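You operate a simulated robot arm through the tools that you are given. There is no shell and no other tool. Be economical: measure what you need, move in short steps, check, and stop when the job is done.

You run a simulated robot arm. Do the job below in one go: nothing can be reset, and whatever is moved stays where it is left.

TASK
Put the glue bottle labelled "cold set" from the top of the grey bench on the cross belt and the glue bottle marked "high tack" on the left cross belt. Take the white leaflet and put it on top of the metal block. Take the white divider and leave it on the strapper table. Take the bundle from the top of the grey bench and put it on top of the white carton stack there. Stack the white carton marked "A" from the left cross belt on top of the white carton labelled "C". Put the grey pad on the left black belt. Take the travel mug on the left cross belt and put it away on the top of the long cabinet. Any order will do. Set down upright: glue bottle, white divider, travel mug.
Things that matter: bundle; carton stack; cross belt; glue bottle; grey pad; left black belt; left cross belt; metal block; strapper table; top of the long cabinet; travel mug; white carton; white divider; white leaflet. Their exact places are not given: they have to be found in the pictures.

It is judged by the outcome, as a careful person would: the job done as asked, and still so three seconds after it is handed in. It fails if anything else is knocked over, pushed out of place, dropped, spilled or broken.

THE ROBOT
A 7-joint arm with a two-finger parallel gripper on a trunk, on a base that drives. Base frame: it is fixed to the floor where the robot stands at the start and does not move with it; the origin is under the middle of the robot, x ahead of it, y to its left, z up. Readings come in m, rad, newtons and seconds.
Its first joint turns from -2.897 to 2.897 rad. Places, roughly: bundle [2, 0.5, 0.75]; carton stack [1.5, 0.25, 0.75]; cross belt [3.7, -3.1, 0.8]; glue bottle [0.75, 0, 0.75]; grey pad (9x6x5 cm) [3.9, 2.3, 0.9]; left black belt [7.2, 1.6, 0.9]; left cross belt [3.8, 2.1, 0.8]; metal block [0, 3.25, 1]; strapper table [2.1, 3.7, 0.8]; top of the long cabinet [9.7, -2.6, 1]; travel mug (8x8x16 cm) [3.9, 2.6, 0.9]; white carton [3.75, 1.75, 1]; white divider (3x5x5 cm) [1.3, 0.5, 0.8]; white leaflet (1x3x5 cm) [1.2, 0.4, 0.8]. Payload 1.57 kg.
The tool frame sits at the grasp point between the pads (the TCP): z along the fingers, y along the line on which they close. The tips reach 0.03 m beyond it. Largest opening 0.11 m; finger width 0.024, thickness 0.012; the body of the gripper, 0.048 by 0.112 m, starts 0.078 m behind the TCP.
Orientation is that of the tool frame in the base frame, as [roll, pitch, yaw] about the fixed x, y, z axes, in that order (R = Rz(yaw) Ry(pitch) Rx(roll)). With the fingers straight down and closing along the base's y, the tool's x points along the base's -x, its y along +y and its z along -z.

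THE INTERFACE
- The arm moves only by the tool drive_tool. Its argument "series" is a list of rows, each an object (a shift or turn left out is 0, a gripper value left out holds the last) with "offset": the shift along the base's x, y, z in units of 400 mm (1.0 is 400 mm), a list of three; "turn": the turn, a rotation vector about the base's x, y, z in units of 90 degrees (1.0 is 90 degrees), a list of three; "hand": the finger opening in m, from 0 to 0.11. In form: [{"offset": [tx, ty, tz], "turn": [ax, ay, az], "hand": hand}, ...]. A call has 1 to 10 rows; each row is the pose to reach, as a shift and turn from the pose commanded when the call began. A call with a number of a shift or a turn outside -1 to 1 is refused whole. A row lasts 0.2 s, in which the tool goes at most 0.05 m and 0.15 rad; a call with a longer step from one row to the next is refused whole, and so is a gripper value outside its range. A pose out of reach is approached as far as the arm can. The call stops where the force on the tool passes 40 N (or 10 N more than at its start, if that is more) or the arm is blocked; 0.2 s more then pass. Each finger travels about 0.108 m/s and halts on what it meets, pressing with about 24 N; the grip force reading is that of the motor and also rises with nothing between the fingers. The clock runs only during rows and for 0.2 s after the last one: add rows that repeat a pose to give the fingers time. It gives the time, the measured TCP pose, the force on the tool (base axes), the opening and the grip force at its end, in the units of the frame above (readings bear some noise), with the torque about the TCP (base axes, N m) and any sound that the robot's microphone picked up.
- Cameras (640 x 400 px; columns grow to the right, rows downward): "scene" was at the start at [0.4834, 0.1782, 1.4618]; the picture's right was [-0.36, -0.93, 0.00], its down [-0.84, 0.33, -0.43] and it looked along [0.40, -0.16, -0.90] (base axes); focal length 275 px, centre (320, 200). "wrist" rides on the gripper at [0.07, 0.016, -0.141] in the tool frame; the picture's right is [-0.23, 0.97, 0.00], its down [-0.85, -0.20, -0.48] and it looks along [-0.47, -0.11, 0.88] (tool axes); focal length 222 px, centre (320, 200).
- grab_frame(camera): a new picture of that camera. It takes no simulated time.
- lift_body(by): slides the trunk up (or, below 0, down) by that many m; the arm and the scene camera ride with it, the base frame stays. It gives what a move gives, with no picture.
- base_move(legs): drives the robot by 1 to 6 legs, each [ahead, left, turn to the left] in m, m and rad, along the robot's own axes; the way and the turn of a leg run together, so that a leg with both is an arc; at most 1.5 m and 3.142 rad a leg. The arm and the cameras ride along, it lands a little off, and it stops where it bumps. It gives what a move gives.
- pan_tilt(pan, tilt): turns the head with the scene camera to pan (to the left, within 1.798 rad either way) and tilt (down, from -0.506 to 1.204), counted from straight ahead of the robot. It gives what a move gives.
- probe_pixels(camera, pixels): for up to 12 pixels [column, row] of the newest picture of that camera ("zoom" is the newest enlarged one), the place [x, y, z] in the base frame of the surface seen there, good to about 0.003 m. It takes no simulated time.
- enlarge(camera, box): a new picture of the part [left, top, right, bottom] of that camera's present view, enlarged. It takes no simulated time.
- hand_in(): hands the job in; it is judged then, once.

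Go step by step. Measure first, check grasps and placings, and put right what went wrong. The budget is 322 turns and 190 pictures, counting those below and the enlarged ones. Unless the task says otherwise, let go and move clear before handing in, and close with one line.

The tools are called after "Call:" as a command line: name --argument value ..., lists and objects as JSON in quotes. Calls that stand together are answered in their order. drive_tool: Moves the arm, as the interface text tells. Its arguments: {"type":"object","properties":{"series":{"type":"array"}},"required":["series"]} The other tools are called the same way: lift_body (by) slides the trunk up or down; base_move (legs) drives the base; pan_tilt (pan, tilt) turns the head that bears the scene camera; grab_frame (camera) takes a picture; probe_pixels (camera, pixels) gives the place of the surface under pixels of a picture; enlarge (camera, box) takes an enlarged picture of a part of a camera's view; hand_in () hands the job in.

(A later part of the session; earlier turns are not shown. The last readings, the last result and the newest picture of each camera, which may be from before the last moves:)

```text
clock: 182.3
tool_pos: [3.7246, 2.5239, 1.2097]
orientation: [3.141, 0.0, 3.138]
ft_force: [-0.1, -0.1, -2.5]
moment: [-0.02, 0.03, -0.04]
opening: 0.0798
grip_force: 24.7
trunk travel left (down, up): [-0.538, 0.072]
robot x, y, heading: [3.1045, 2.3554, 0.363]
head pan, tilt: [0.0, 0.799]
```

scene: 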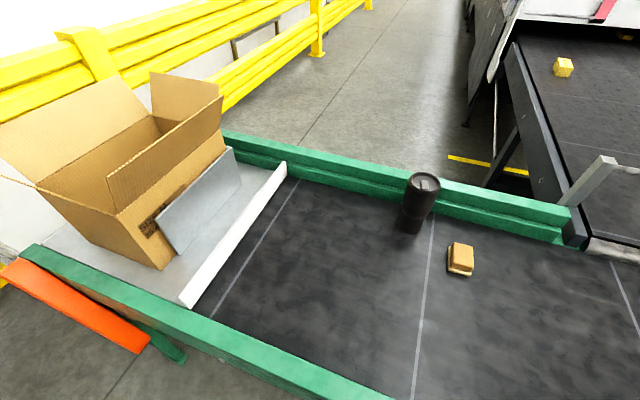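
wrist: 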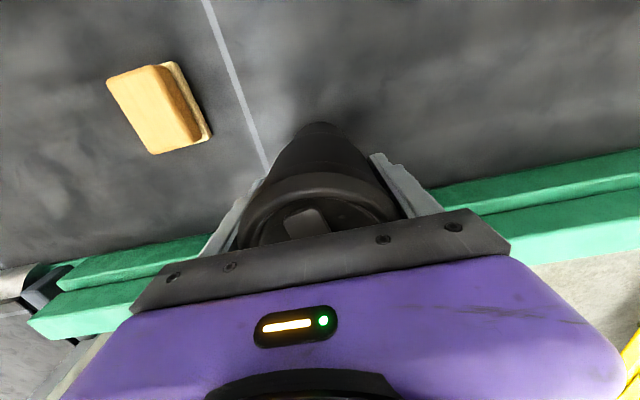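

Call:
base_move --legs '[[-0.16, 0, 0], [0, 0, 1.208], [0, -0.2, 0], [-0.8, 0, 0], [-0.8, 0, 0], [-0.8, 0, 0]]'

Call:
pan_tilt --pan -1.5 --tilt 0.25

Call:
grab_frame --camera "scene"

```text
clock: 199.6
tool_pos: [3.23, 0.5423, 1.2113]
orientation: [3.14, -0.001, -1.917]
ft_force: [-0.1, -0.3, -2.5]
moment: [-0.02, -0.02, 0.0]
opening: 0.0796
grip_force: 23.7
trunk travel left (down, up): [-0.538, 0.072]
robot x, y, heading: [3.1815, -0.0954, 1.58]
head pan, tilt: [0.0, 0.799]
```

```text
clock: 201.2
tool_pos: [3.2308, 0.5432, 1.2111]
orientation: [3.14, 0.001, -1.918]
ft_force: [0.2, 0.4, -2.4]
moment: [-0.03, 0.01, -0.01]
opening: 0.0796
grip_force: 24.0
trunk travel left (down, up): [-0.538, 0.072]
robot x, y, heading: [3.1829, -0.0978, 1.585]
head pan, tilt: [-1.499, 0.25]
```

```text
128 pictures are left
```

scene: 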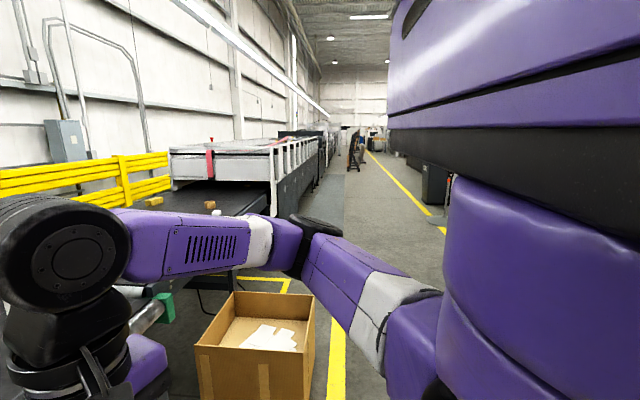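

Call:
base_move --legs '[[-0.2, -0.3, 0], [0, 0, -1.585]]'

Call:
pan_tilt --pan -0.4 --tilt 0.25

Call:
grab_frame --camera "scene"

Call:
pan_tilt --pan -1.3 --tilt 0.3

Call:
grab_frame --camera "scene"

```text
clock: 207.4
tool_pos: [4.1205, -0.3603, 1.21]
orientation: [3.14, 0.002, 2.763]
ft_force: [-0.2, -0.2, -2.9]
moment: [0.01, 0.01, -0.01]
opening: 0.0795
grip_force: 24.1
trunk travel left (down, up): [-0.538, 0.072]
robot x, y, heading: [3.4895, -0.2926, -0.017]
head pan, tilt: [-1.499, 0.25]
```

```text
clock: 208.8
tool_pos: [4.1206, -0.36, 1.2104]
orientation: [3.138, 0.002, 2.765]
ft_force: [0.5, -0.2, -2.6]
moment: [0.05, 0.03, -0.03]
opening: 0.0795
grip_force: 23.9
trunk travel left (down, up): [-0.538, 0.072]
robot x, y, heading: [3.4851, -0.2928, -0.012]
head pan, tilt: [-0.4, 0.25]
```

```text
127 pictures are left
```

scene: 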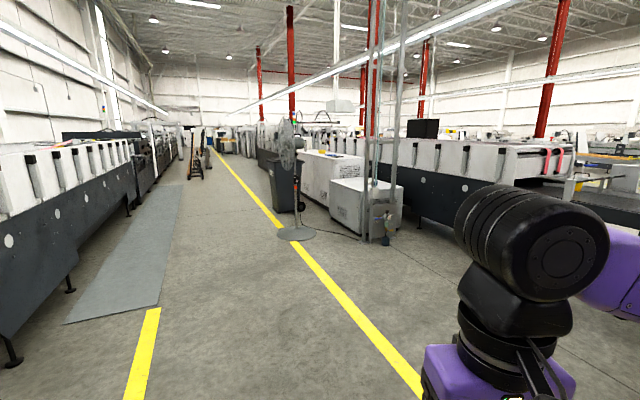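

```text
clock: 210.0
tool_pos: [4.1218, -0.3604, 1.2105]
orientation: [3.141, -0.001, 2.764]
ft_force: [-0.1, -0.5, -2.7]
moment: [0.03, -0.01, 0.04]
opening: 0.0798
grip_force: 24.1
trunk travel left (down, up): [-0.538, 0.072]
robot x, y, heading: [3.4838, -0.2914, -0.02]
head pan, tilt: [-1.3, 0.3]
```

```text
126 pictures are left
```

scene: 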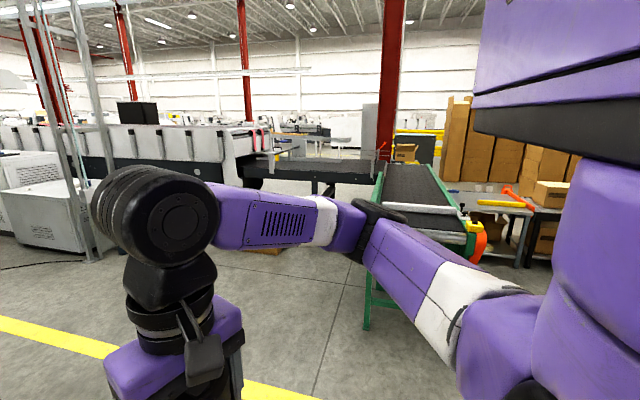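

Now zoom toward the long cabinet area along the aisle.

Call:
pan_tilt --pan -0.35 --tilt 0.25

Call:
enlarge --camera "scene" --box '[180, 100, 420, 250]'

Call:
probe_pixels --camera "zoom" --pixels '[[210, 220], [370, 250], [300, 170], [350, 190], [250, 110], [320, 145], [470, 230], [200, 100], [150, 200], [400, 170], [370, 145]]'

```text
clock: 211.2
tool_pos: [4.1211, -0.3602, 1.2108]
orientation: [3.14, 0.001, 2.764]
ft_force: [0.3, -0.7, -2.1]
moment: [0.01, 0.01, -0.03]
opening: 0.0796
grip_force: 24.2
trunk travel left (down, up): [-0.538, 0.072]
robot x, y, heading: [3.4835, -0.2892, -0.018]
head pan, tilt: [-0.351, 0.25]
```

```text
2.67 times, centred on (300, 175) of scene
```

zoom: 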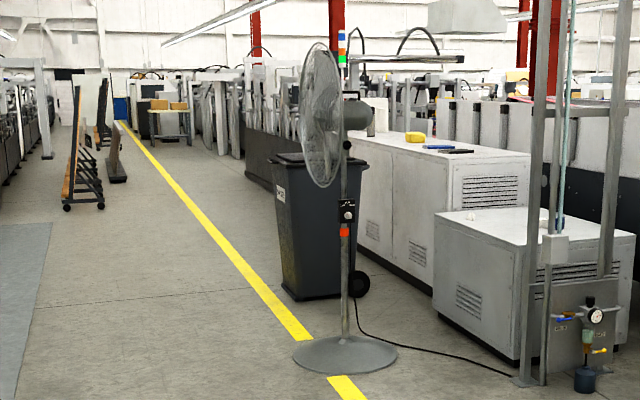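

```text
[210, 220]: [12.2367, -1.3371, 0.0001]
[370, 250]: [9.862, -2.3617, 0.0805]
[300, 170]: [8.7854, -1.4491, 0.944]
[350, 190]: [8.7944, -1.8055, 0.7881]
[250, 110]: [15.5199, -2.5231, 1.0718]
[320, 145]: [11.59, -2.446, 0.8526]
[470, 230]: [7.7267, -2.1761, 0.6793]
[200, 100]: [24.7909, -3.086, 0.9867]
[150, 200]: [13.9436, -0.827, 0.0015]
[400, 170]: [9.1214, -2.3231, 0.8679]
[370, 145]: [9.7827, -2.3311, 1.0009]
```

The long cabinet's front is y≈-2.32, top z≈1.0, x≈8.6–10.5+; bin at (8.8,-1.8), fan at (7.9,-1.3). Drive the aisle to x≈9.9.

Call:
base_move --legs '[[1.5, 0, 0.018], [1.5, 0, 0], [1.5, 0, 0], [1.5, 0, 0], [0.45, 0, 0], [0, 0, -1.57]]'

Call:
pan_tilt --pan 0.0 --tilt 0.5

Call:
grab_frame --camera "scene"

```text
clock: 245.8
tool_pos: [9.8695, -0.8579, 1.2105]
orientation: [3.139, 0.0, 1.217]
ft_force: [-0.1, 0.0, -3.1]
moment: [-0.02, 0.0, 0.02]
opening: 0.0795
grip_force: 23.8
trunk travel left (down, up): [-0.538, 0.072]
robot x, y, heading: [9.9238, -0.22, -1.565]
head pan, tilt: [-0.351, 0.25]
```

```text
clock: 246.7
tool_pos: [9.8697, -0.8592, 1.2109]
orientation: [3.14, 0.0, 1.217]
ft_force: [1.6, -0.2, -2.4]
moment: [0.03, -0.03, 0.0]
opening: 0.0794
grip_force: 24.0
trunk travel left (down, up): [-0.538, 0.072]
robot x, y, heading: [9.9219, -0.2191, -1.563]
head pan, tilt: [0.0, 0.499]
```

```text
124 pictures are left
```

scene: 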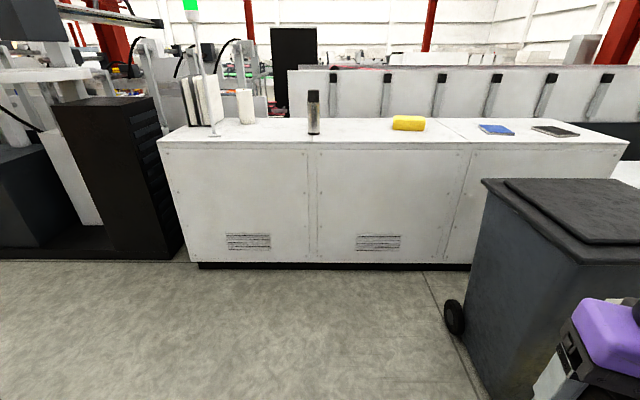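

Call:
probe_pixels --camera "scene" --pixels '[[360, 130], [360, 140], [360, 120], [313, 133], [408, 128], [470, 350], [470, 250], [450, 310], [260, 135], [245, 122]]'

```text
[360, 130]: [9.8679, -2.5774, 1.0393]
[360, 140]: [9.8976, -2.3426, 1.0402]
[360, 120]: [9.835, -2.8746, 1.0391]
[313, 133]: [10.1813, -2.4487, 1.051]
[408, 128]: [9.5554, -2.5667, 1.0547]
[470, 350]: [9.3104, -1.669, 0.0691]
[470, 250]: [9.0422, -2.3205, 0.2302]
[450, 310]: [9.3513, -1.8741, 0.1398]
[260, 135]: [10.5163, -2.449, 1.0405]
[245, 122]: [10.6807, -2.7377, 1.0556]
```

Cabinet top z=1.040; free spot (9.87,-2.5). Raise a bit and drive up.

Call:
drive_tool --series '[{"offset": [0, 0, 0.08]}, {"offset": [0, 0, 0.1]}]'

Call:
base_move --legs '[[1.4, 0, 0]]'

Call:
pan_tilt --pan 0.0 --tilt 0.7

Call:
grab_frame --camera "scene"

```text
clock: 247.3
tool_pos: [9.8684, -0.8573, 1.2509]
orientation: [3.139, 0.0, 1.217]
ft_force: [-0.7, 0.0, -2.4]
moment: [0.01, -0.02, 0.01]
opening: 0.0797
grip_force: 23.8
trunk travel left (down, up): [-0.538, 0.072]
robot x, y, heading: [9.9235, -0.2175, -1.565]
head pan, tilt: [0.0, 0.499]
```

```text
clock: 254.2
tool_pos: [9.8848, -2.2548, 1.2508]
orientation: [3.139, 0.001, 1.22]
ft_force: [0.1, 0.4, -1.8]
moment: [0.04, -0.01, 0.01]
opening: 0.0794
grip_force: 24.1
trunk travel left (down, up): [-0.538, 0.072]
robot x, y, heading: [9.9384, -1.6156, -1.562]
head pan, tilt: [0.0, 0.499]
```

```text
clock: 255.0
tool_pos: [9.884, -2.2542, 1.2509]
orientation: [3.139, 0.0, 1.218]
ft_force: [-0.2, 0.3, -2.5]
moment: [0.0, -0.01, -0.01]
opening: 0.0796
grip_force: 23.7
trunk travel left (down, up): [-0.538, 0.072]
robot x, y, heading: [9.936, -1.6174, -1.564]
head pan, tilt: [0.0, 0.7]
```

```text
123 pictures are left
```

scene: 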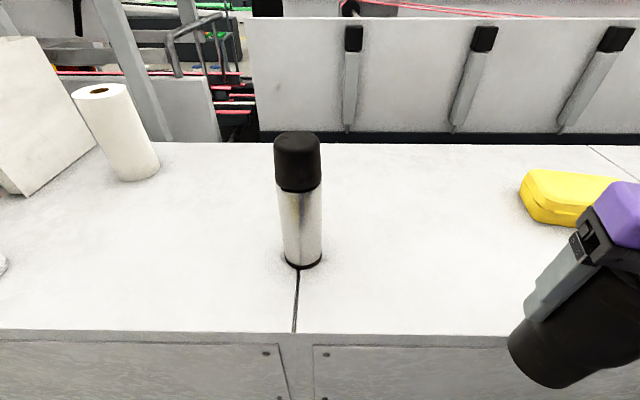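

Call:
drive_tool --series '[{"offset": [0.01, -0.1, 0]}, {"offset": [0.02, -0.2, 0]}, {"offset": [0.03, -0.3, 0]}, {"offset": [0.04, -0.4, 0]}, {"offset": [0.04, -0.5, 0]}, {"offset": [0.04, -0.61, 0]}, {"offset": [0.04, -0.61, -0.1]}, {"offset": [0.04, -0.61, -0.19]}, {"offset": [0.04, -0.61, -0.235]}, {"offset": [0.04, -0.61, -0.245]}]'

Call:
grab_frame --camera "wrist"

```text
clock: 257.2
tool_pos: [9.9005, -2.4994, 1.1518]
orientation: [3.14, 0.0, 1.217]
ft_force: [0.9, 1.2, -0.2]
moment: [0.09, 0.04, -0.02]
opening: 0.0795
grip_force: 23.8
out of reach, approached as far as the arm can: row 2, 3, 4, 5, 6
trunk travel left (down, up): [-0.538, 0.072]
robot x, y, heading: [9.9379, -1.6131, -1.564]
head pan, tilt: [0.0, 0.7]
```

```text
122 pictures are left
```

wrist: 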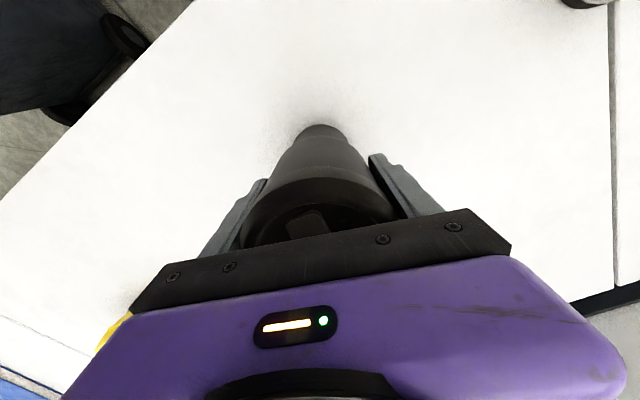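

Force nearly zero, so about touching. Lower 2-3 mm to confirm.

Call:
drive_tool --series '[{"offset": [0, 0, -0.003]}, {"offset": [0, 0, -0.006]}]'

```text
clock: 257.8
tool_pos: [9.9002, -2.4986, 1.1507]
orientation: [3.136, 0.001, 1.219]
ft_force: [-1.5, -0.1, 10.3]
moment: [0.2, 0.26, 0.0]
opening: 0.0795
grip_force: 23.6
trunk travel left (down, up): [-0.538, 0.072]
robot x, y, heading: [9.9396, -1.6147, -1.559]
head pan, tilt: [0.0, 0.7]
heard: snap
```

A snap was heard at light contact; look before releasing.

Call:
grab_frame --camera "wrist"

Call:
grab_frame --camera "scene"

```text
121 pictures are left
```

wrist: 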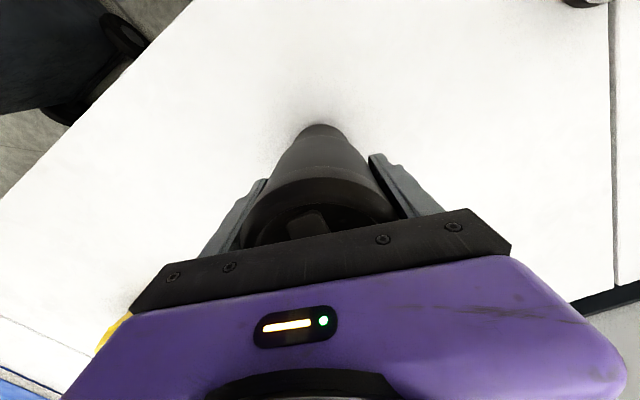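

```text
120 pictures are left
```

scene: 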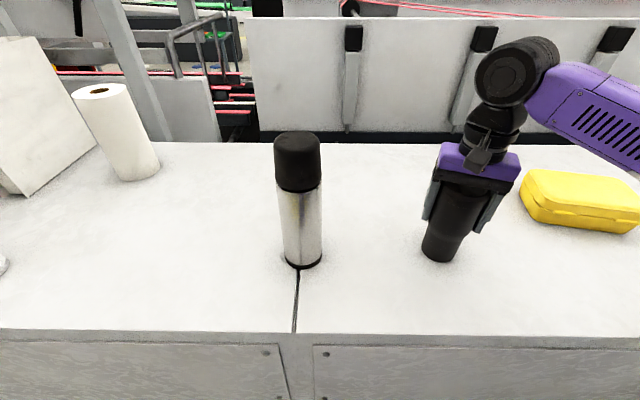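

Everything looks intact and the mug stands. Release and rise.

Call:
drive_tool --series '[{"offset": [0, 0, 0.006], "hand": 0.09}, {"offset": [0, 0, 0.006], "hand": 0.1}, {"offset": [0, 0, 0.006], "hand": 0.11}, {"offset": [0, 0, 0.006], "hand": 0.11}, {"offset": [0, 0, 0.08]}, {"offset": [0, 0.03, 0.18]}, {"offset": [0, 0.06, 0.28]}, {"offset": [0, 0.15, 0.34]}, {"offset": [0, 0.26, 0.36]}, {"offset": [0, 0.38, 0.36]}]'

Call:
grab_frame --camera "scene"

```text
clock: 260.0
tool_pos: [9.9007, -2.3426, 1.2458]
orientation: [3.128, 0.001, 1.218]
ft_force: [0.0, -0.4, 0.8]
moment: [0.0, -0.03, -0.03]
opening: 0.1102
grip_force: 0.1
out of reach, approached as far as the arm can: row 7, 8, 9, 10
trunk travel left (down, up): [-0.538, 0.072]
robot x, y, heading: [9.9371, -1.6146, -1.56]
head pan, tilt: [0.0, 0.7]
heard: snap
```

```text
119 pictures are left
```

scene: 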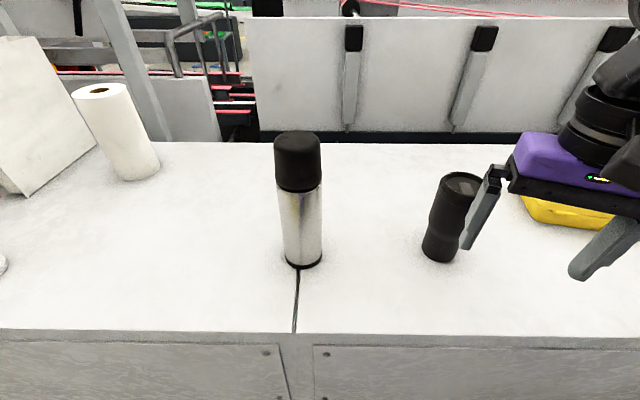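

Mug stands on the cabinet. Head back: back out, turn, reverse along the aisle.

Call:
base_move --legs '[[-1.35, 0, 0], [0, 0, 1.56], [-1.5, 0, 0], [-1.5, 0, 0], [-1.5, 0, 0], [-1.5, 0, 0]]'

```text
clock: 298.6
tool_pos: [4.654, -0.3074, 1.2462]
orientation: [3.128, 0.001, 2.801]
ft_force: [0.0, -0.6, 0.2]
moment: [0.01, 0.01, 0.01]
opening: 0.11
grip_force: 0.0
trunk travel left (down, up): [-0.538, 0.072]
robot x, y, heading: [3.9302, -0.2826, 0.028]
head pan, tilt: [0.0, 0.7]
```

Call:
base_move --legs '[[-0.45, 0, 0], [0, 0, 1.543], [0, 0.3, 0], [0.9, 0, 0], [0.9, 0, 0]]'

Call:
pan_tilt --pan 1.2 --tilt 0.6

Call:
grab_frame --camera "scene"

```text
clock: 315.5
tool_pos: [3.2223, 2.2384, 1.2457]
orientation: [3.127, 0.002, -1.934]
ft_force: [1.1, -0.6, -0.9]
moment: [-0.01, 0.02, 0.0]
opening: 0.11
grip_force: 0.1
trunk travel left (down, up): [-0.538, 0.072]
robot x, y, heading: [3.1776, 1.5141, 1.566]
head pan, tilt: [0.0, 0.7]
```

```text
clock: 316.9
tool_pos: [3.2221, 2.2385, 1.2459]
orientation: [3.127, 0.004, -1.936]
ft_force: [0.1, 0.3, 0.4]
moment: [0.0, -0.02, -0.01]
opening: 0.1101
grip_force: 0.1
trunk travel left (down, up): [-0.538, 0.072]
robot x, y, heading: [3.1781, 1.5135, 1.571]
head pan, tilt: [1.201, 0.6]
```

```text
118 pictures are left
```

scene: 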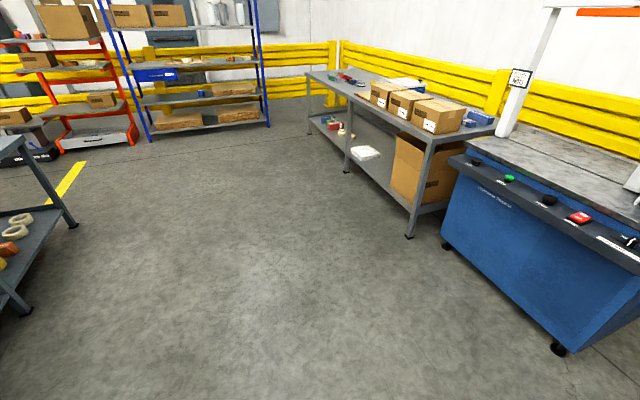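

Call:
base_move --legs '[[0, 1.4, 0], [0, 0, 3.14]]'

Call:
pan_tilt --pan 0.1 --tilt 0.7

Call:
grab_frame --camera "scene"

```text
clock: 331.1
tool_pos: [1.7011, 0.7885, 1.2461]
orientation: [3.129, 0.003, 1.161]
ft_force: [0.7, 0.8, -0.4]
moment: [-0.02, 0.03, -0.03]
opening: 0.1099
grip_force: 0.1
trunk travel left (down, up): [-0.538, 0.072]
robot x, y, heading: [1.776, 1.5088, -1.619]
head pan, tilt: [1.201, 0.6]
```

```text
clock: 332.4
tool_pos: [1.7008, 0.7884, 1.2465]
orientation: [3.127, 0.002, 1.161]
ft_force: [-0.2, 0.1, 0.4]
moment: [-0.02, 0.0, 0.01]
opening: 0.1102
grip_force: 0.0
trunk travel left (down, up): [-0.538, 0.072]
robot x, y, heading: [1.777, 1.5116, -1.614]
head pan, tilt: [0.099, 0.7]
```

```text
117 pictures are left
```

scene: 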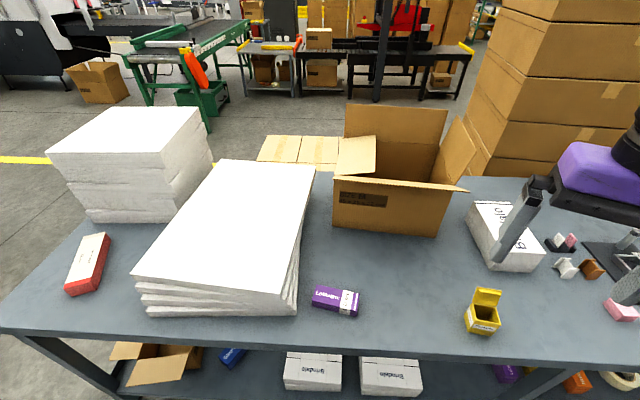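

Call:
enlarge --camera "scene" --box '[40, 100, 370, 320]'

Call:
enlarge --camera "scene" --box '[440, 180, 640, 340]'

Call:
probe_pixels --camera "scene" --pixels '[[130, 135], [235, 215], [90, 262], [335, 298], [480, 295], [500, 225], [380, 150], [555, 238], [120, 215], [60, 300], [400, 235], [290, 290]]'

```text
1.82 times, centred on (205, 210) of scene
```

zoom: 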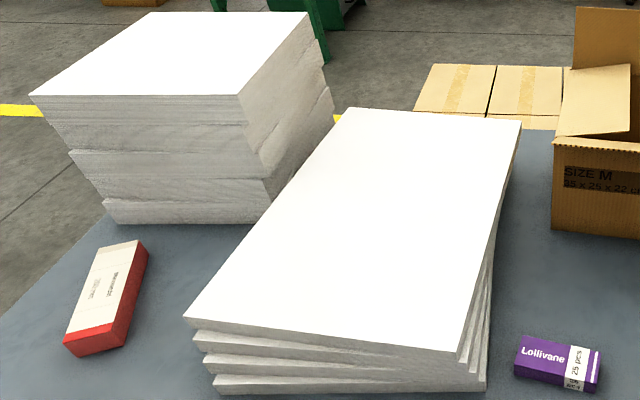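

```text
2.50 times, centred on (540, 260) of scene
```

zoom: 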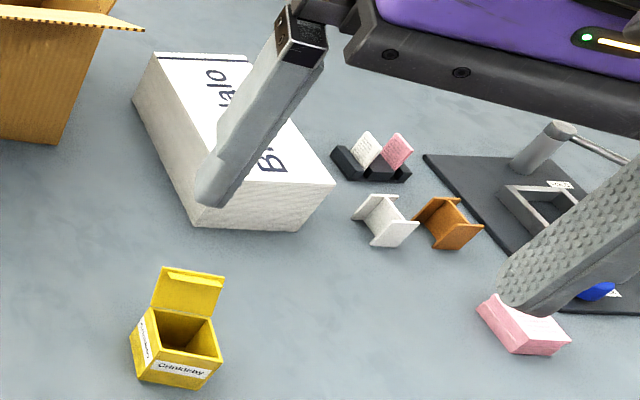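

```text
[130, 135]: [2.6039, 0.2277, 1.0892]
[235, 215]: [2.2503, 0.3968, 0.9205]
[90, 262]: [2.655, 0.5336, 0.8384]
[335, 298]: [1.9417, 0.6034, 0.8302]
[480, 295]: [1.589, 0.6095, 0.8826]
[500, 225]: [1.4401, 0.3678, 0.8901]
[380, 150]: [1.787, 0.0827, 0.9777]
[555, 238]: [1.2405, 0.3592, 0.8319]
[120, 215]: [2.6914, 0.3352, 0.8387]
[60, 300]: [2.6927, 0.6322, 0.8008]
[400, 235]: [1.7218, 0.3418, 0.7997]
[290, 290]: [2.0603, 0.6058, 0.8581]
```

Candidates: purple packet "Lollivane 25 pcs" at (1.94,0.60) and red packet at (2.66,0.53); white "Brindalo" stack at (1.44,0.37). Zoom closer.

Call:
enlarge --camera "scene" --box '[305, 280, 369, 320]'

Call:
enlarge --camera "scene" --box '[55, 225, 119, 305]'

Call:
enlarge --camera "scene" --box '[460, 190, 550, 280]'

Call:
enlarge --camera "scene" --box '[100, 335, 440, 400]'

```text
10.00 times, centred on (337, 300) of scene
```

zoom: 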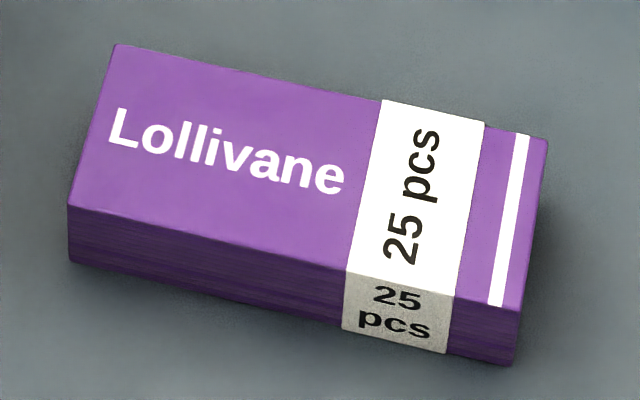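

```text
5.00 times, centred on (87, 265) of scene
```

zoom: 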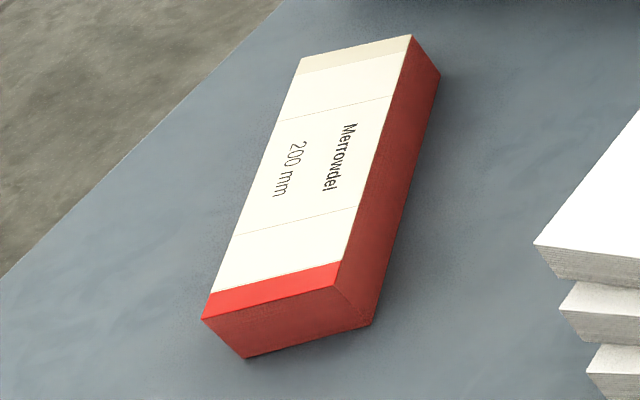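

```text
4.44 times, centred on (505, 235) of scene
```

zoom: 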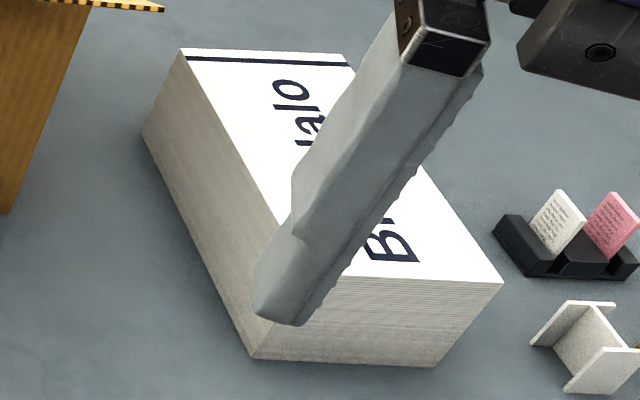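

```text
1.88 times, centred on (270, 368) of scene
```

zoom: 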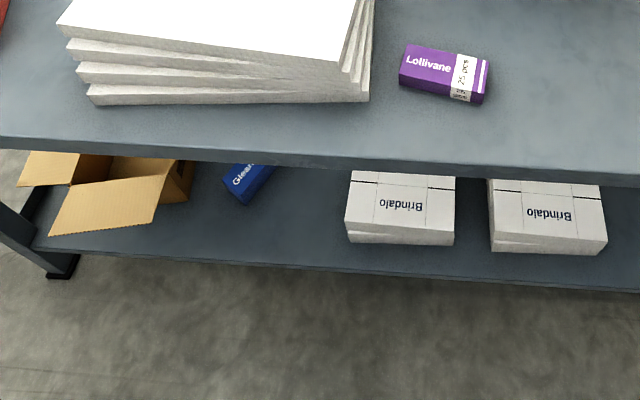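

The purple "25 pcs" banded packet is the bundle; the white "Brindalo" block is the carton stack. Get exact corners of both.

Call:
enlarge --camera "scene" --box '[305, 280, 369, 320]'

Call:
probe_pixels --camera "zoom" --pixels '[[120, 50], [540, 142], [510, 300], [78, 200], [310, 175], [60, 330]]'

Call:
probe_pixels --camera "scene" --pixels '[[475, 204], [507, 203], [540, 252], [494, 250], [478, 215], [367, 165], [405, 107], [355, 105], [465, 188], [452, 120]]'

Call:
base_move --legs '[[0.27, -0.08, 0.044]]'

```text
10.00 times, centred on (337, 300) of scene
```

zoom: 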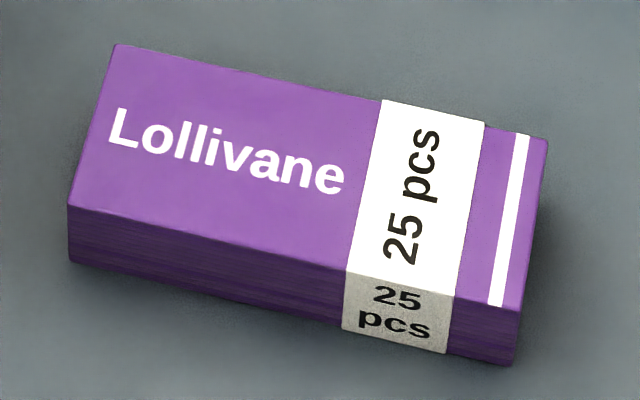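

```text
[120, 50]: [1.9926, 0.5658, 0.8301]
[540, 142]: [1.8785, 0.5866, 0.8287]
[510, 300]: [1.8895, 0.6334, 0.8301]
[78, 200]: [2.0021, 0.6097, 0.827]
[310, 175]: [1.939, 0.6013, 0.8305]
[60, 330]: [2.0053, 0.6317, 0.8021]
```

```text
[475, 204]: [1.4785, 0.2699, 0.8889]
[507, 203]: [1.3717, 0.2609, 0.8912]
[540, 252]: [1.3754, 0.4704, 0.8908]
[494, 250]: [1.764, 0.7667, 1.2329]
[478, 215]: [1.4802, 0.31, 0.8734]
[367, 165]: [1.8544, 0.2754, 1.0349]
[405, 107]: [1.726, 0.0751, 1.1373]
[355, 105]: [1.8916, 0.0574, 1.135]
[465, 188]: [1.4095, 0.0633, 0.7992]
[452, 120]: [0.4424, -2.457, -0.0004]
```

```text
clock: 334.4
tool_pos: [1.6454, 0.5202, 1.2467]
orientation: [3.128, 0.003, 1.204]
ft_force: [1.2, 0.1, -0.1]
moment: [-0.01, -0.02, 0.0]
opening: 0.1101
grip_force: 0.1
trunk travel left (down, up): [-0.538, 0.072]
robot x, y, heading: [1.6876, 1.2425, -1.575]
head pan, tilt: [0.099, 0.7]
```

Bundle centre (1.941,0.599), yaw −10°, 0.046 wide, top 0.83; carton stack top centre (1.427,0.370), z 0.890. Rotate the tool and go above the bundle.

Call:
drive_tool --series '[{"offset": [0.074, 0.02, 0], "turn": [0, 0, 0.094]}, {"offset": [0.148, 0.04, 0], "turn": [0, 0, 0.188]}, {"offset": [0.222, 0.06, 0], "turn": [0, 0, 0.282]}, {"offset": [0.296, 0.08, 0], "turn": [0, 0, 0.376]}, {"offset": [0.37, 0.1, 0], "turn": [0, 0, 0.47]}, {"offset": [0.444, 0.12, 0], "turn": [0, 0, 0.564]}, {"offset": [0.518, 0.14, 0], "turn": [0, 0, 0.658]}, {"offset": [0.592, 0.16, 0], "turn": [0, 0, 0.752]}, {"offset": [0.666, 0.18, 0], "turn": [0, 0, 0.846]}, {"offset": [0.738, 0.197, 0], "turn": [0, 0, 0.94]}]'

Call:
drive_tool --series '[{"offset": [0, 0, -0.1], "turn": [0, 0, 0.09]}, {"offset": [0, 0, -0.22], "turn": [0, 0, 0.178]}, {"offset": [0, 0, -0.34], "turn": [0, 0, 0.178]}, {"offset": [0, 0, -0.46], "turn": [0, 0, 0.178]}, {"offset": [0, 0, -0.58], "turn": [0, 0, 0.178]}, {"offset": [0, 0, -0.7], "turn": [0, 0, 0.178]}, {"offset": [0, 0, -0.7], "turn": [0, 0, 0.178]}]'

Call:
grab_frame --camera "wrist"

```text
clock: 336.6
tool_pos: [1.9257, 0.598, 1.2372]
orientation: [3.125, 0.006, 2.684]
ft_force: [0.3, 0.3, -0.3]
moment: [0.0, 0.02, 0.0]
opening: 0.1102
grip_force: 0.0
out of reach, approached as far as the arm can: row 10
trunk travel left (down, up): [-0.538, 0.072]
robot x, y, heading: [1.6909, 1.2454, -1.571]
head pan, tilt: [0.099, 0.7]
```

```text
clock: 338.1
tool_pos: [1.9247, 0.5979, 0.958]
orientation: [3.128, 0.003, 2.96]
ft_force: [-0.5, 0.4, 0.8]
moment: [0.01, -0.03, -0.01]
opening: 0.1102
grip_force: 0.0
trunk travel left (down, up): [-0.538, 0.072]
robot x, y, heading: [1.6891, 1.2481, -1.577]
head pan, tilt: [0.099, 0.7]
```

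```text
109 pictures are left
```

wrist: 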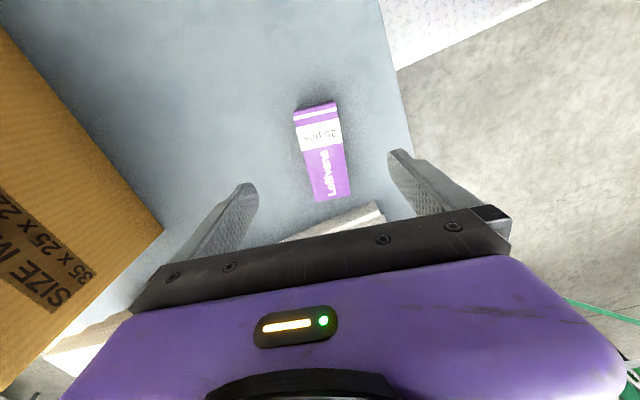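

Commanded pose was slightly short; correct by +16 mm in x, then descend and close.

Call:
drive_tool --series '[{"offset": [0.04, 0.002, 0], "turn": [-0.0084, 0.0015, 0]}, {"offset": [0.04, 0.002, -0.1], "turn": [-0.0084, 0.0015, 0]}, {"offset": [0.04, 0.002, -0.22], "turn": [-0.0084, 0.0015, 0]}, {"offset": [0.04, 0.002, -0.3], "turn": [-0.0084, 0.0015, 0]}, {"offset": [0.04, 0.002, -0.3], "turn": [-0.0084, 0.0015, 0], "hand": 0.07}, {"offset": [0.04, 0.002, -0.3], "turn": [-0.0084, 0.0015, 0], "hand": 0.03}, {"offset": [0.04, 0.002, -0.3], "turn": [-0.0084, 0.0015, 0], "hand": 0.03}, {"offset": [0.04, 0.002, -0.3], "turn": [-0.0084, 0.0015, 0], "hand": 0.03}]'

Call:
grab_frame --camera "wrist"

```text
clock: 339.9
tool_pos: [1.9386, 0.5978, 0.8378]
orientation: [3.141, 0.002, 2.961]
ft_force: [1.1, 0.3, 0.2]
moment: [0.0, -0.04, -0.01]
opening: 0.0493
grip_force: 23.9
trunk travel left (down, up): [-0.538, 0.072]
robot x, y, heading: [1.6925, 1.246, -1.577]
head pan, tilt: [0.099, 0.7]
```

```text
108 pictures are left
```

wrist: 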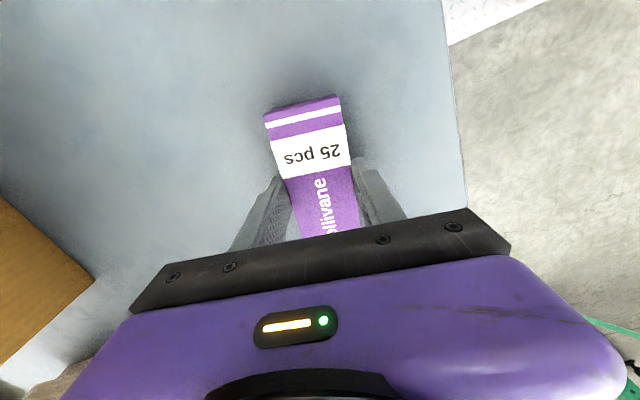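

Bundle gripped (0.049). Lift and carry along y≈0.6 toward the stack, rotating to align.

Call:
drive_tool --series '[{"offset": [0, 0, 0.12]}, {"offset": [0, 0, 0.24]}, {"offset": [0, 0, 0.36]}, {"offset": [0, 0, 0.48]}, {"offset": [-0.1, 0, 0.5], "turn": [0, 0, -0.09]}, {"offset": [-0.22, 0, 0.5], "turn": [0, 0, -0.18]}, {"offset": [-0.34, 0, 0.5], "turn": [0, 0, -0.27]}, {"offset": [-0.46, 0, 0.5], "turn": [0, 0, -0.36]}, {"offset": [-0.58, 0, 0.5], "turn": [0, 0, -0.45]}, {"offset": [-0.7, 0, 0.5], "turn": [0, 0, -0.54]}]'

Call:
drive_tool --series '[{"offset": [-0.12, 0, 0], "turn": [0, 0, -0.09]}, {"offset": [-0.24, 0, 0], "turn": [0, 0, -0.18]}, {"offset": [-0.36, 0, 0], "turn": [0, 0, -0.27]}, {"offset": [-0.48, 0, 0], "turn": [0, 0, -0.345]}, {"offset": [-0.578, -0.05, 0], "turn": [0, 0, -0.345]}, {"offset": [-0.578, -0.17, 0], "turn": [0, 0, -0.345]}, {"offset": [-0.578, -0.29, 0], "turn": [0, 0, -0.345]}, {"offset": [-0.578, -0.41, 0], "turn": [0, 0, -0.345]}, {"offset": [-0.578, -0.53, 0], "turn": [0, 0, -0.345]}, {"offset": [-0.578, -0.57, 0], "turn": [0, 0, -0.345]}]'

Call:
grab_frame --camera "wrist"

Call:
grab_frame --camera "scene"

```text
clock: 342.1
tool_pos: [1.6617, 0.5984, 1.0394]
orientation: [-3.141, 0.0, 2.109]
ft_force: [0.1, 0.7, -1.1]
moment: [0.02, -0.01, 0.01]
opening: 0.0493
grip_force: 23.6
trunk travel left (down, up): [-0.538, 0.072]
robot x, y, heading: [1.6903, 1.246, -1.57]
head pan, tilt: [0.099, 0.7]
```

```text
clock: 344.4
tool_pos: [1.4288, 0.369, 1.0394]
orientation: [3.141, 0.004, 1.568]
ft_force: [0.1, -0.2, -0.7]
moment: [-0.01, 0.02, 0.02]
opening: 0.0493
grip_force: 23.9
trunk travel left (down, up): [-0.538, 0.072]
robot x, y, heading: [1.6923, 1.2443, -1.573]
head pan, tilt: [0.099, 0.7]
```

```text
107 pictures are left
```

wrist: 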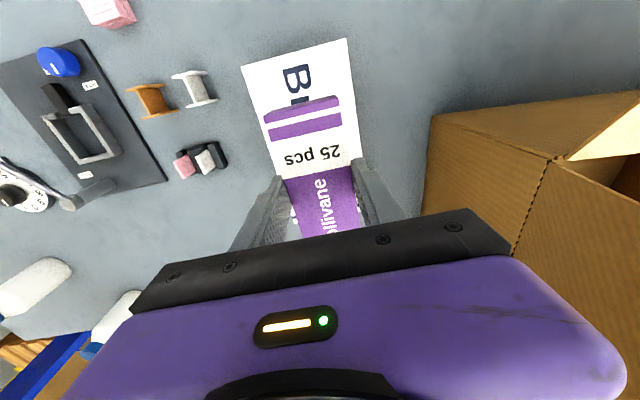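

```text
106 pictures are left
```

scene: 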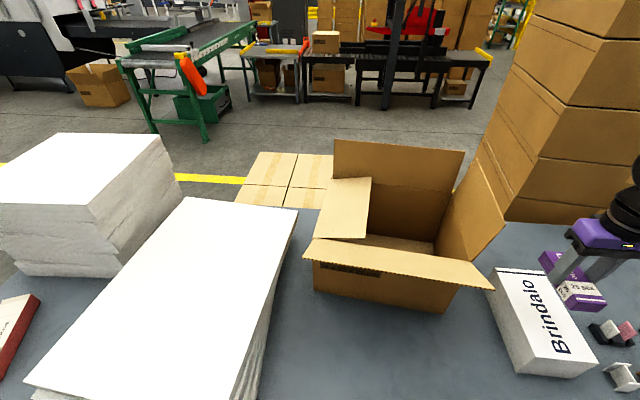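

Call:
probe_pixels --camera "scene" --pixels '[[503, 213], [492, 285], [480, 150], [500, 280], [560, 355], [530, 272]]'

Call:
drive_tool --series '[{"offset": [0, 0, -0.1]}, {"offset": [0, 0, -0.2]}, {"offset": [0, 0, -0.26]}, {"offset": [0, 0, -0.275]}, {"offset": [0, 0, -0.282]}]'

```text
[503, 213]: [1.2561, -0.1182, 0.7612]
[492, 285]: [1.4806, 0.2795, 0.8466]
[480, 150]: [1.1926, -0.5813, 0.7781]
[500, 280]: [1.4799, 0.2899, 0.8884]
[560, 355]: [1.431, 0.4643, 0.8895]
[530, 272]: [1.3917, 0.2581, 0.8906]
```

```text
clock: 345.6
tool_pos: [1.4286, 0.3694, 0.9295]
orientation: [-3.141, 0.005, 1.568]
ft_force: [0.9, 6.3, 20.4]
moment: [0.57, -0.08, -0.07]
opening: 0.0494
grip_force: 24.1
trunk travel left (down, up): [-0.538, 0.072]
robot x, y, heading: [1.6929, 1.2431, -1.57]
head pan, tilt: [0.099, 0.7]
```

In contact. Release and rise.

Call:
drive_tool --series '[{"offset": [0, 0, 0.006], "hand": 0.06}, {"offset": [0, 0, 0.006], "hand": 0.075}, {"offset": [0, 0, 0.006], "hand": 0.075}, {"offset": [0, 0, 0.1]}, {"offset": [0, 0, 0.2]}, {"offset": [0, 0, 0.3]}, {"offset": [0, 0.1, 0.4]}, {"offset": [-0.05, 0.2, 0.4]}, {"offset": [-0.05, 0.3, 0.4]}]'

Call:
grab_frame --camera "wrist"

Call:
grab_frame --camera "scene"

```text
refused: row 7 steps farther than a row can; nothing moved
```

```text
105 pictures are left
```

wrist: 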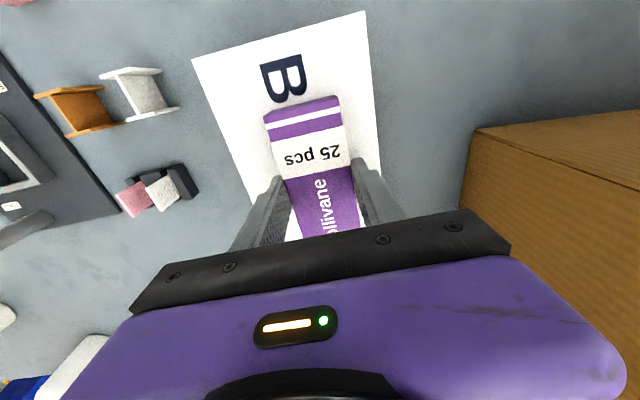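

```text
104 pictures are left
```

scene: 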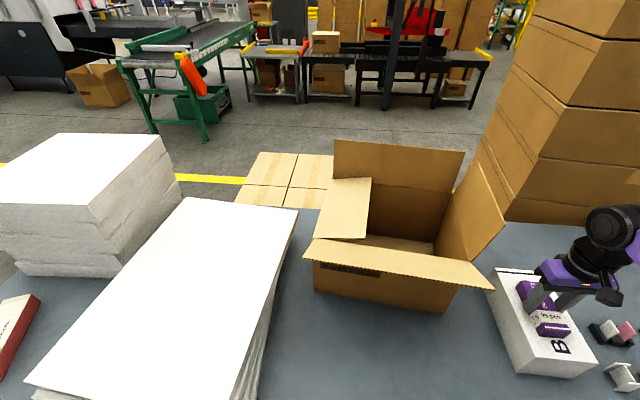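

Call:
drive_tool --series '[{"offset": [0, 0, 0.006], "hand": 0.06}, {"offset": [0, 0, 0.006], "hand": 0.075}, {"offset": [0, 0, 0.006], "hand": 0.075}, {"offset": [0, 0, 0.1]}, {"offset": [0, 0, 0.2]}, {"offset": [0, 0, 0.3]}, {"offset": [0, 0.02, 0.4]}, {"offset": [-0.05, 0.12, 0.4]}, {"offset": [-0.05, 0.22, 0.4]}]'

Call:
grab_frame --camera "wrist"

```text
clock: 347.6
tool_pos: [1.4104, 0.4572, 1.0856]
orientation: [-3.141, 0.002, 1.571]
ft_force: [1.2, -0.3, -0.5]
moment: [0.0, 0.02, 0.01]
opening: 0.0748
grip_force: 0.0
trunk travel left (down, up): [-0.538, 0.072]
robot x, y, heading: [1.6924, 1.2455, -1.575]
head pan, tilt: [0.099, 0.7]
```

```text
103 pictures are left
```

wrist: 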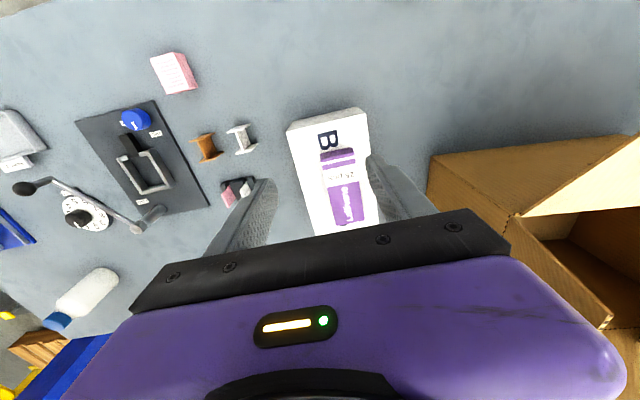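

Bundle is on the stack. Now the white divider: shift the base right 0.42 and look closely.

Call:
base_move --legs '[[0, -0.42, 0]]'

Call:
pan_tilt --pan 0.0 --tilt 0.95

Call:
grab_frame --camera "scene"

```text
clock: 350.1
tool_pos: [0.9942, 0.4581, 1.0859]
orientation: [-3.141, 0.001, 1.571]
ft_force: [0.1, -0.1, 1.0]
moment: [-0.01, 0.02, -0.01]
opening: 0.075
grip_force: 0.0
trunk travel left (down, up): [-0.538, 0.072]
robot x, y, heading: [1.2744, 1.2456, -1.569]
head pan, tilt: [0.099, 0.7]
```

```text
clock: 350.9
tool_pos: [0.9937, 0.4583, 1.0868]
orientation: [-3.14, 0.002, 1.572]
ft_force: [0.4, 0.2, 0.4]
moment: [0.0, -0.02, 0.0]
opening: 0.0749
grip_force: 0.0
trunk travel left (down, up): [-0.538, 0.072]
robot x, y, heading: [1.2759, 1.2472, -1.573]
head pan, tilt: [0.0, 0.949]
```

```text
102 pictures are left
```

scene: 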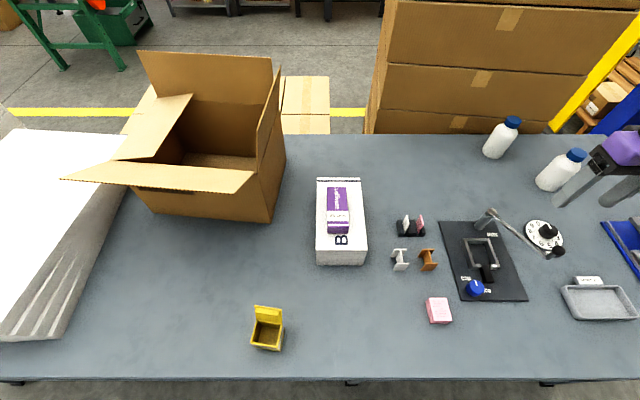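

Call:
enlarge --camera "scene" --box '[384, 240, 444, 280]'

Call:
probe_pixels --camera "zoom" --pixels '[[125, 110], [270, 108], [265, 205], [115, 225], [190, 160], [200, 200], [300, 150]]'

Call:
enlarge --camera "scene" --box '[390, 205, 434, 245]'

```text
10.00 times, centred on (414, 260) of scene
```

zoom: 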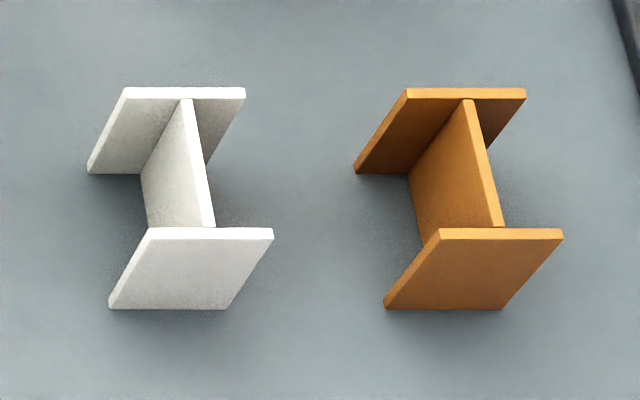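

```text
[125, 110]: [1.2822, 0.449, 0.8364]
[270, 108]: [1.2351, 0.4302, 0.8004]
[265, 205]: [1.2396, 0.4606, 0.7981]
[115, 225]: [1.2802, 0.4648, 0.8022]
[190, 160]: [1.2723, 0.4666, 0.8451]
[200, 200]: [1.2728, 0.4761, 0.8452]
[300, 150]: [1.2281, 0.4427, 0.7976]
```

```text
10.00 times, centred on (412, 225) of scene
```

zoom: 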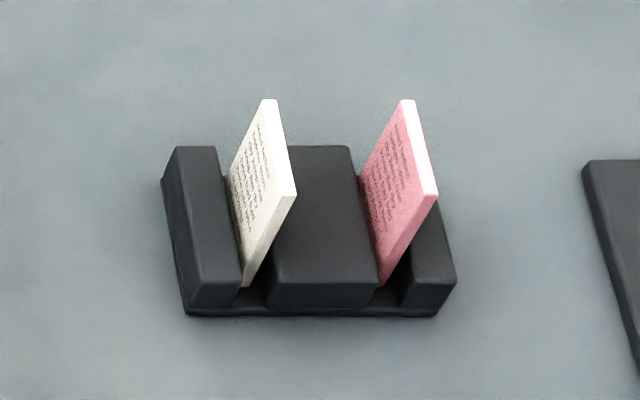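

Call:
probe_pixels --camera "zoom" --pixels '[[268, 103], [292, 192], [235, 180], [248, 280], [195, 170], [315, 170], [205, 270], [320, 270], [405, 105], [432, 190], [430, 240], [265, 190]]'

Call:
enlarge --camera "scene" --box '[384, 240, 444, 280]'

Call:
probe_pixels --camera "zoom" --pixels '[[128, 93], [242, 93], [150, 235], [270, 235], [112, 303], [225, 303], [92, 170], [187, 105], [208, 222], [440, 233], [410, 93], [360, 170]]'

```text
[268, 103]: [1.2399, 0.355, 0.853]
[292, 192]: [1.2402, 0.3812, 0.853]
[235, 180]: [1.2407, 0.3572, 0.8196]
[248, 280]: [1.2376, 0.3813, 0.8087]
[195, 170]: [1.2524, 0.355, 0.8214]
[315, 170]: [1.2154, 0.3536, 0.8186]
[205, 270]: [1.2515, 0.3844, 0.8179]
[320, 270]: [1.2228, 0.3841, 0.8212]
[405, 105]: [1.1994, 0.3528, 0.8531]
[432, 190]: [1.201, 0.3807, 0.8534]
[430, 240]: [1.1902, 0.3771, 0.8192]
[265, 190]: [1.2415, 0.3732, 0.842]
```

```text
10.00 times, centred on (414, 260) of scene
```

zoom: 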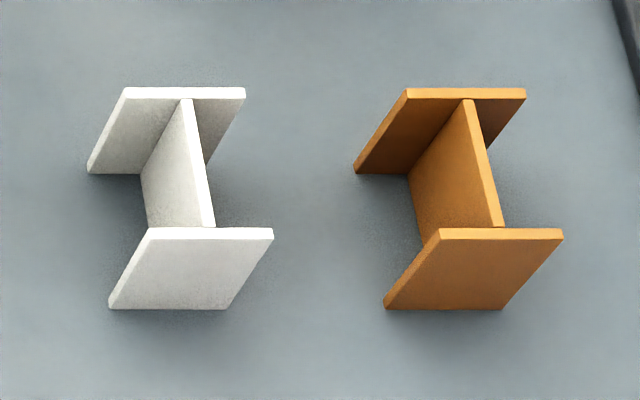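

```text
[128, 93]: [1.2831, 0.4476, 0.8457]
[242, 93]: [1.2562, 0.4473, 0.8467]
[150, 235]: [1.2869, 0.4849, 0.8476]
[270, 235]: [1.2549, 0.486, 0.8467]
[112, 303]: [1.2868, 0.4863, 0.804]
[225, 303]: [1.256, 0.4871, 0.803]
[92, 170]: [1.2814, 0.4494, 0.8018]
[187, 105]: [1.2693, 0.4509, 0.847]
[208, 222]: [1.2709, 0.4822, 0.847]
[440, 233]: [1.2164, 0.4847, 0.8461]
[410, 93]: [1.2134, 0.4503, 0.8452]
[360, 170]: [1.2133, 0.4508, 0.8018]
```

Divider: centre (1.270,0.467), flanges 4 cm apart along y, top 0.847. Rotate 90° so fingers close along y and go above.

Call:
drive_tool --series '[{"offset": [0.07, 0, 0], "turn": [0, 0, 0.09]}, {"offset": [0.14, 0, 0], "turn": [0, 0, 0.18]}, {"offset": [0.21, 0, 0], "turn": [0, 0, 0.27]}, {"offset": [0.28, 0, 0], "turn": [0, 0, 0.36]}, {"offset": [0.35, 0, 0], "turn": [0, 0, 0.45]}, {"offset": [0.42, 0, 0], "turn": [0, 0, 0.54]}, {"offset": [0.49, 0, 0], "turn": [0, 0, 0.63]}, {"offset": [0.56, 0, 0], "turn": [0, 0, 0.72]}, {"offset": [0.63, 0.01, 0], "turn": [0, 0, 0.81]}, {"offset": [0.691, 0.022, 0], "turn": [0, 0, 0.9]}]'

Call:
drive_tool --series '[{"turn": [0, 0, 0.09]}, {"turn": [0, 0, 0.1], "offset": [0, 0, -0.1]}, {"turn": [0, 0, 0.1], "offset": [0, 0, -0.22]}, {"turn": [0, 0, 0.1], "offset": [0, 0, -0.34]}, {"turn": [0, 0, 0.1], "offset": [0, 0, -0.34]}]'

Call:
grab_frame --camera "wrist"

```text
clock: 353.1
tool_pos: [1.2705, 0.4675, 1.087]
orientation: [-3.141, 0.003, 2.987]
ft_force: [0.3, -1.3, -0.5]
moment: [0.04, 0.01, 0.0]
opening: 0.075
grip_force: 0.1
trunk travel left (down, up): [-0.538, 0.072]
robot x, y, heading: [1.2718, 1.2449, -1.572]
head pan, tilt: [0.0, 0.949]
```

```text
clock: 354.3
tool_pos: [1.2698, 0.4671, 0.9494]
orientation: [-3.141, 0.004, -3.14]
ft_force: [1.0, 0.6, 0.6]
moment: [0.01, -0.02, 0.0]
opening: 0.0749
grip_force: 0.0
trunk travel left (down, up): [-0.538, 0.072]
robot x, y, heading: [1.2773, 1.2445, -1.574]
head pan, tilt: [0.0, 0.949]
```

```text
98 pictures are left
```

wrist: 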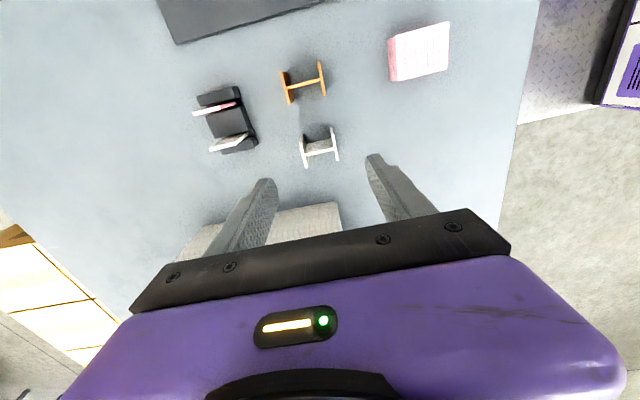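

Aligned. Descend and grip.

Call:
drive_tool --series '[{"offset": [0, 0, -0.1]}, {"offset": [0, 0, -0.2]}, {"offset": [0, 0, -0.28]}, {"offset": [0, 0, -0.28], "hand": 0.05}, {"offset": [0, 0, -0.28], "hand": 0.03}, {"offset": [0, 0, -0.28], "hand": 0.03}, {"offset": [0, 0, -0.28], "hand": 0.03}]'

Call:
grab_frame --camera "wrist"

```text
clock: 355.9
tool_pos: [1.2712, 0.4667, 0.8373]
orientation: [-3.141, 0.002, 3.14]
ft_force: [-0.2, 0.4, 0.7]
moment: [0.0, 0.02, -0.02]
opening: 0.0383
grip_force: 23.4
trunk travel left (down, up): [-0.538, 0.072]
robot x, y, heading: [1.2734, 1.2446, -1.571]
head pan, tilt: [0.0, 0.949]
```

```text
97 pictures are left
```

wrist: 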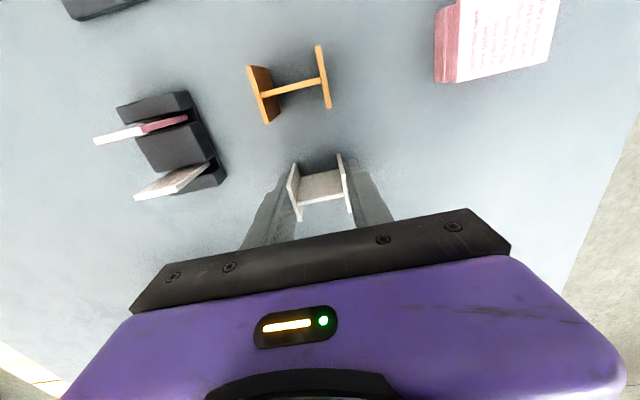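

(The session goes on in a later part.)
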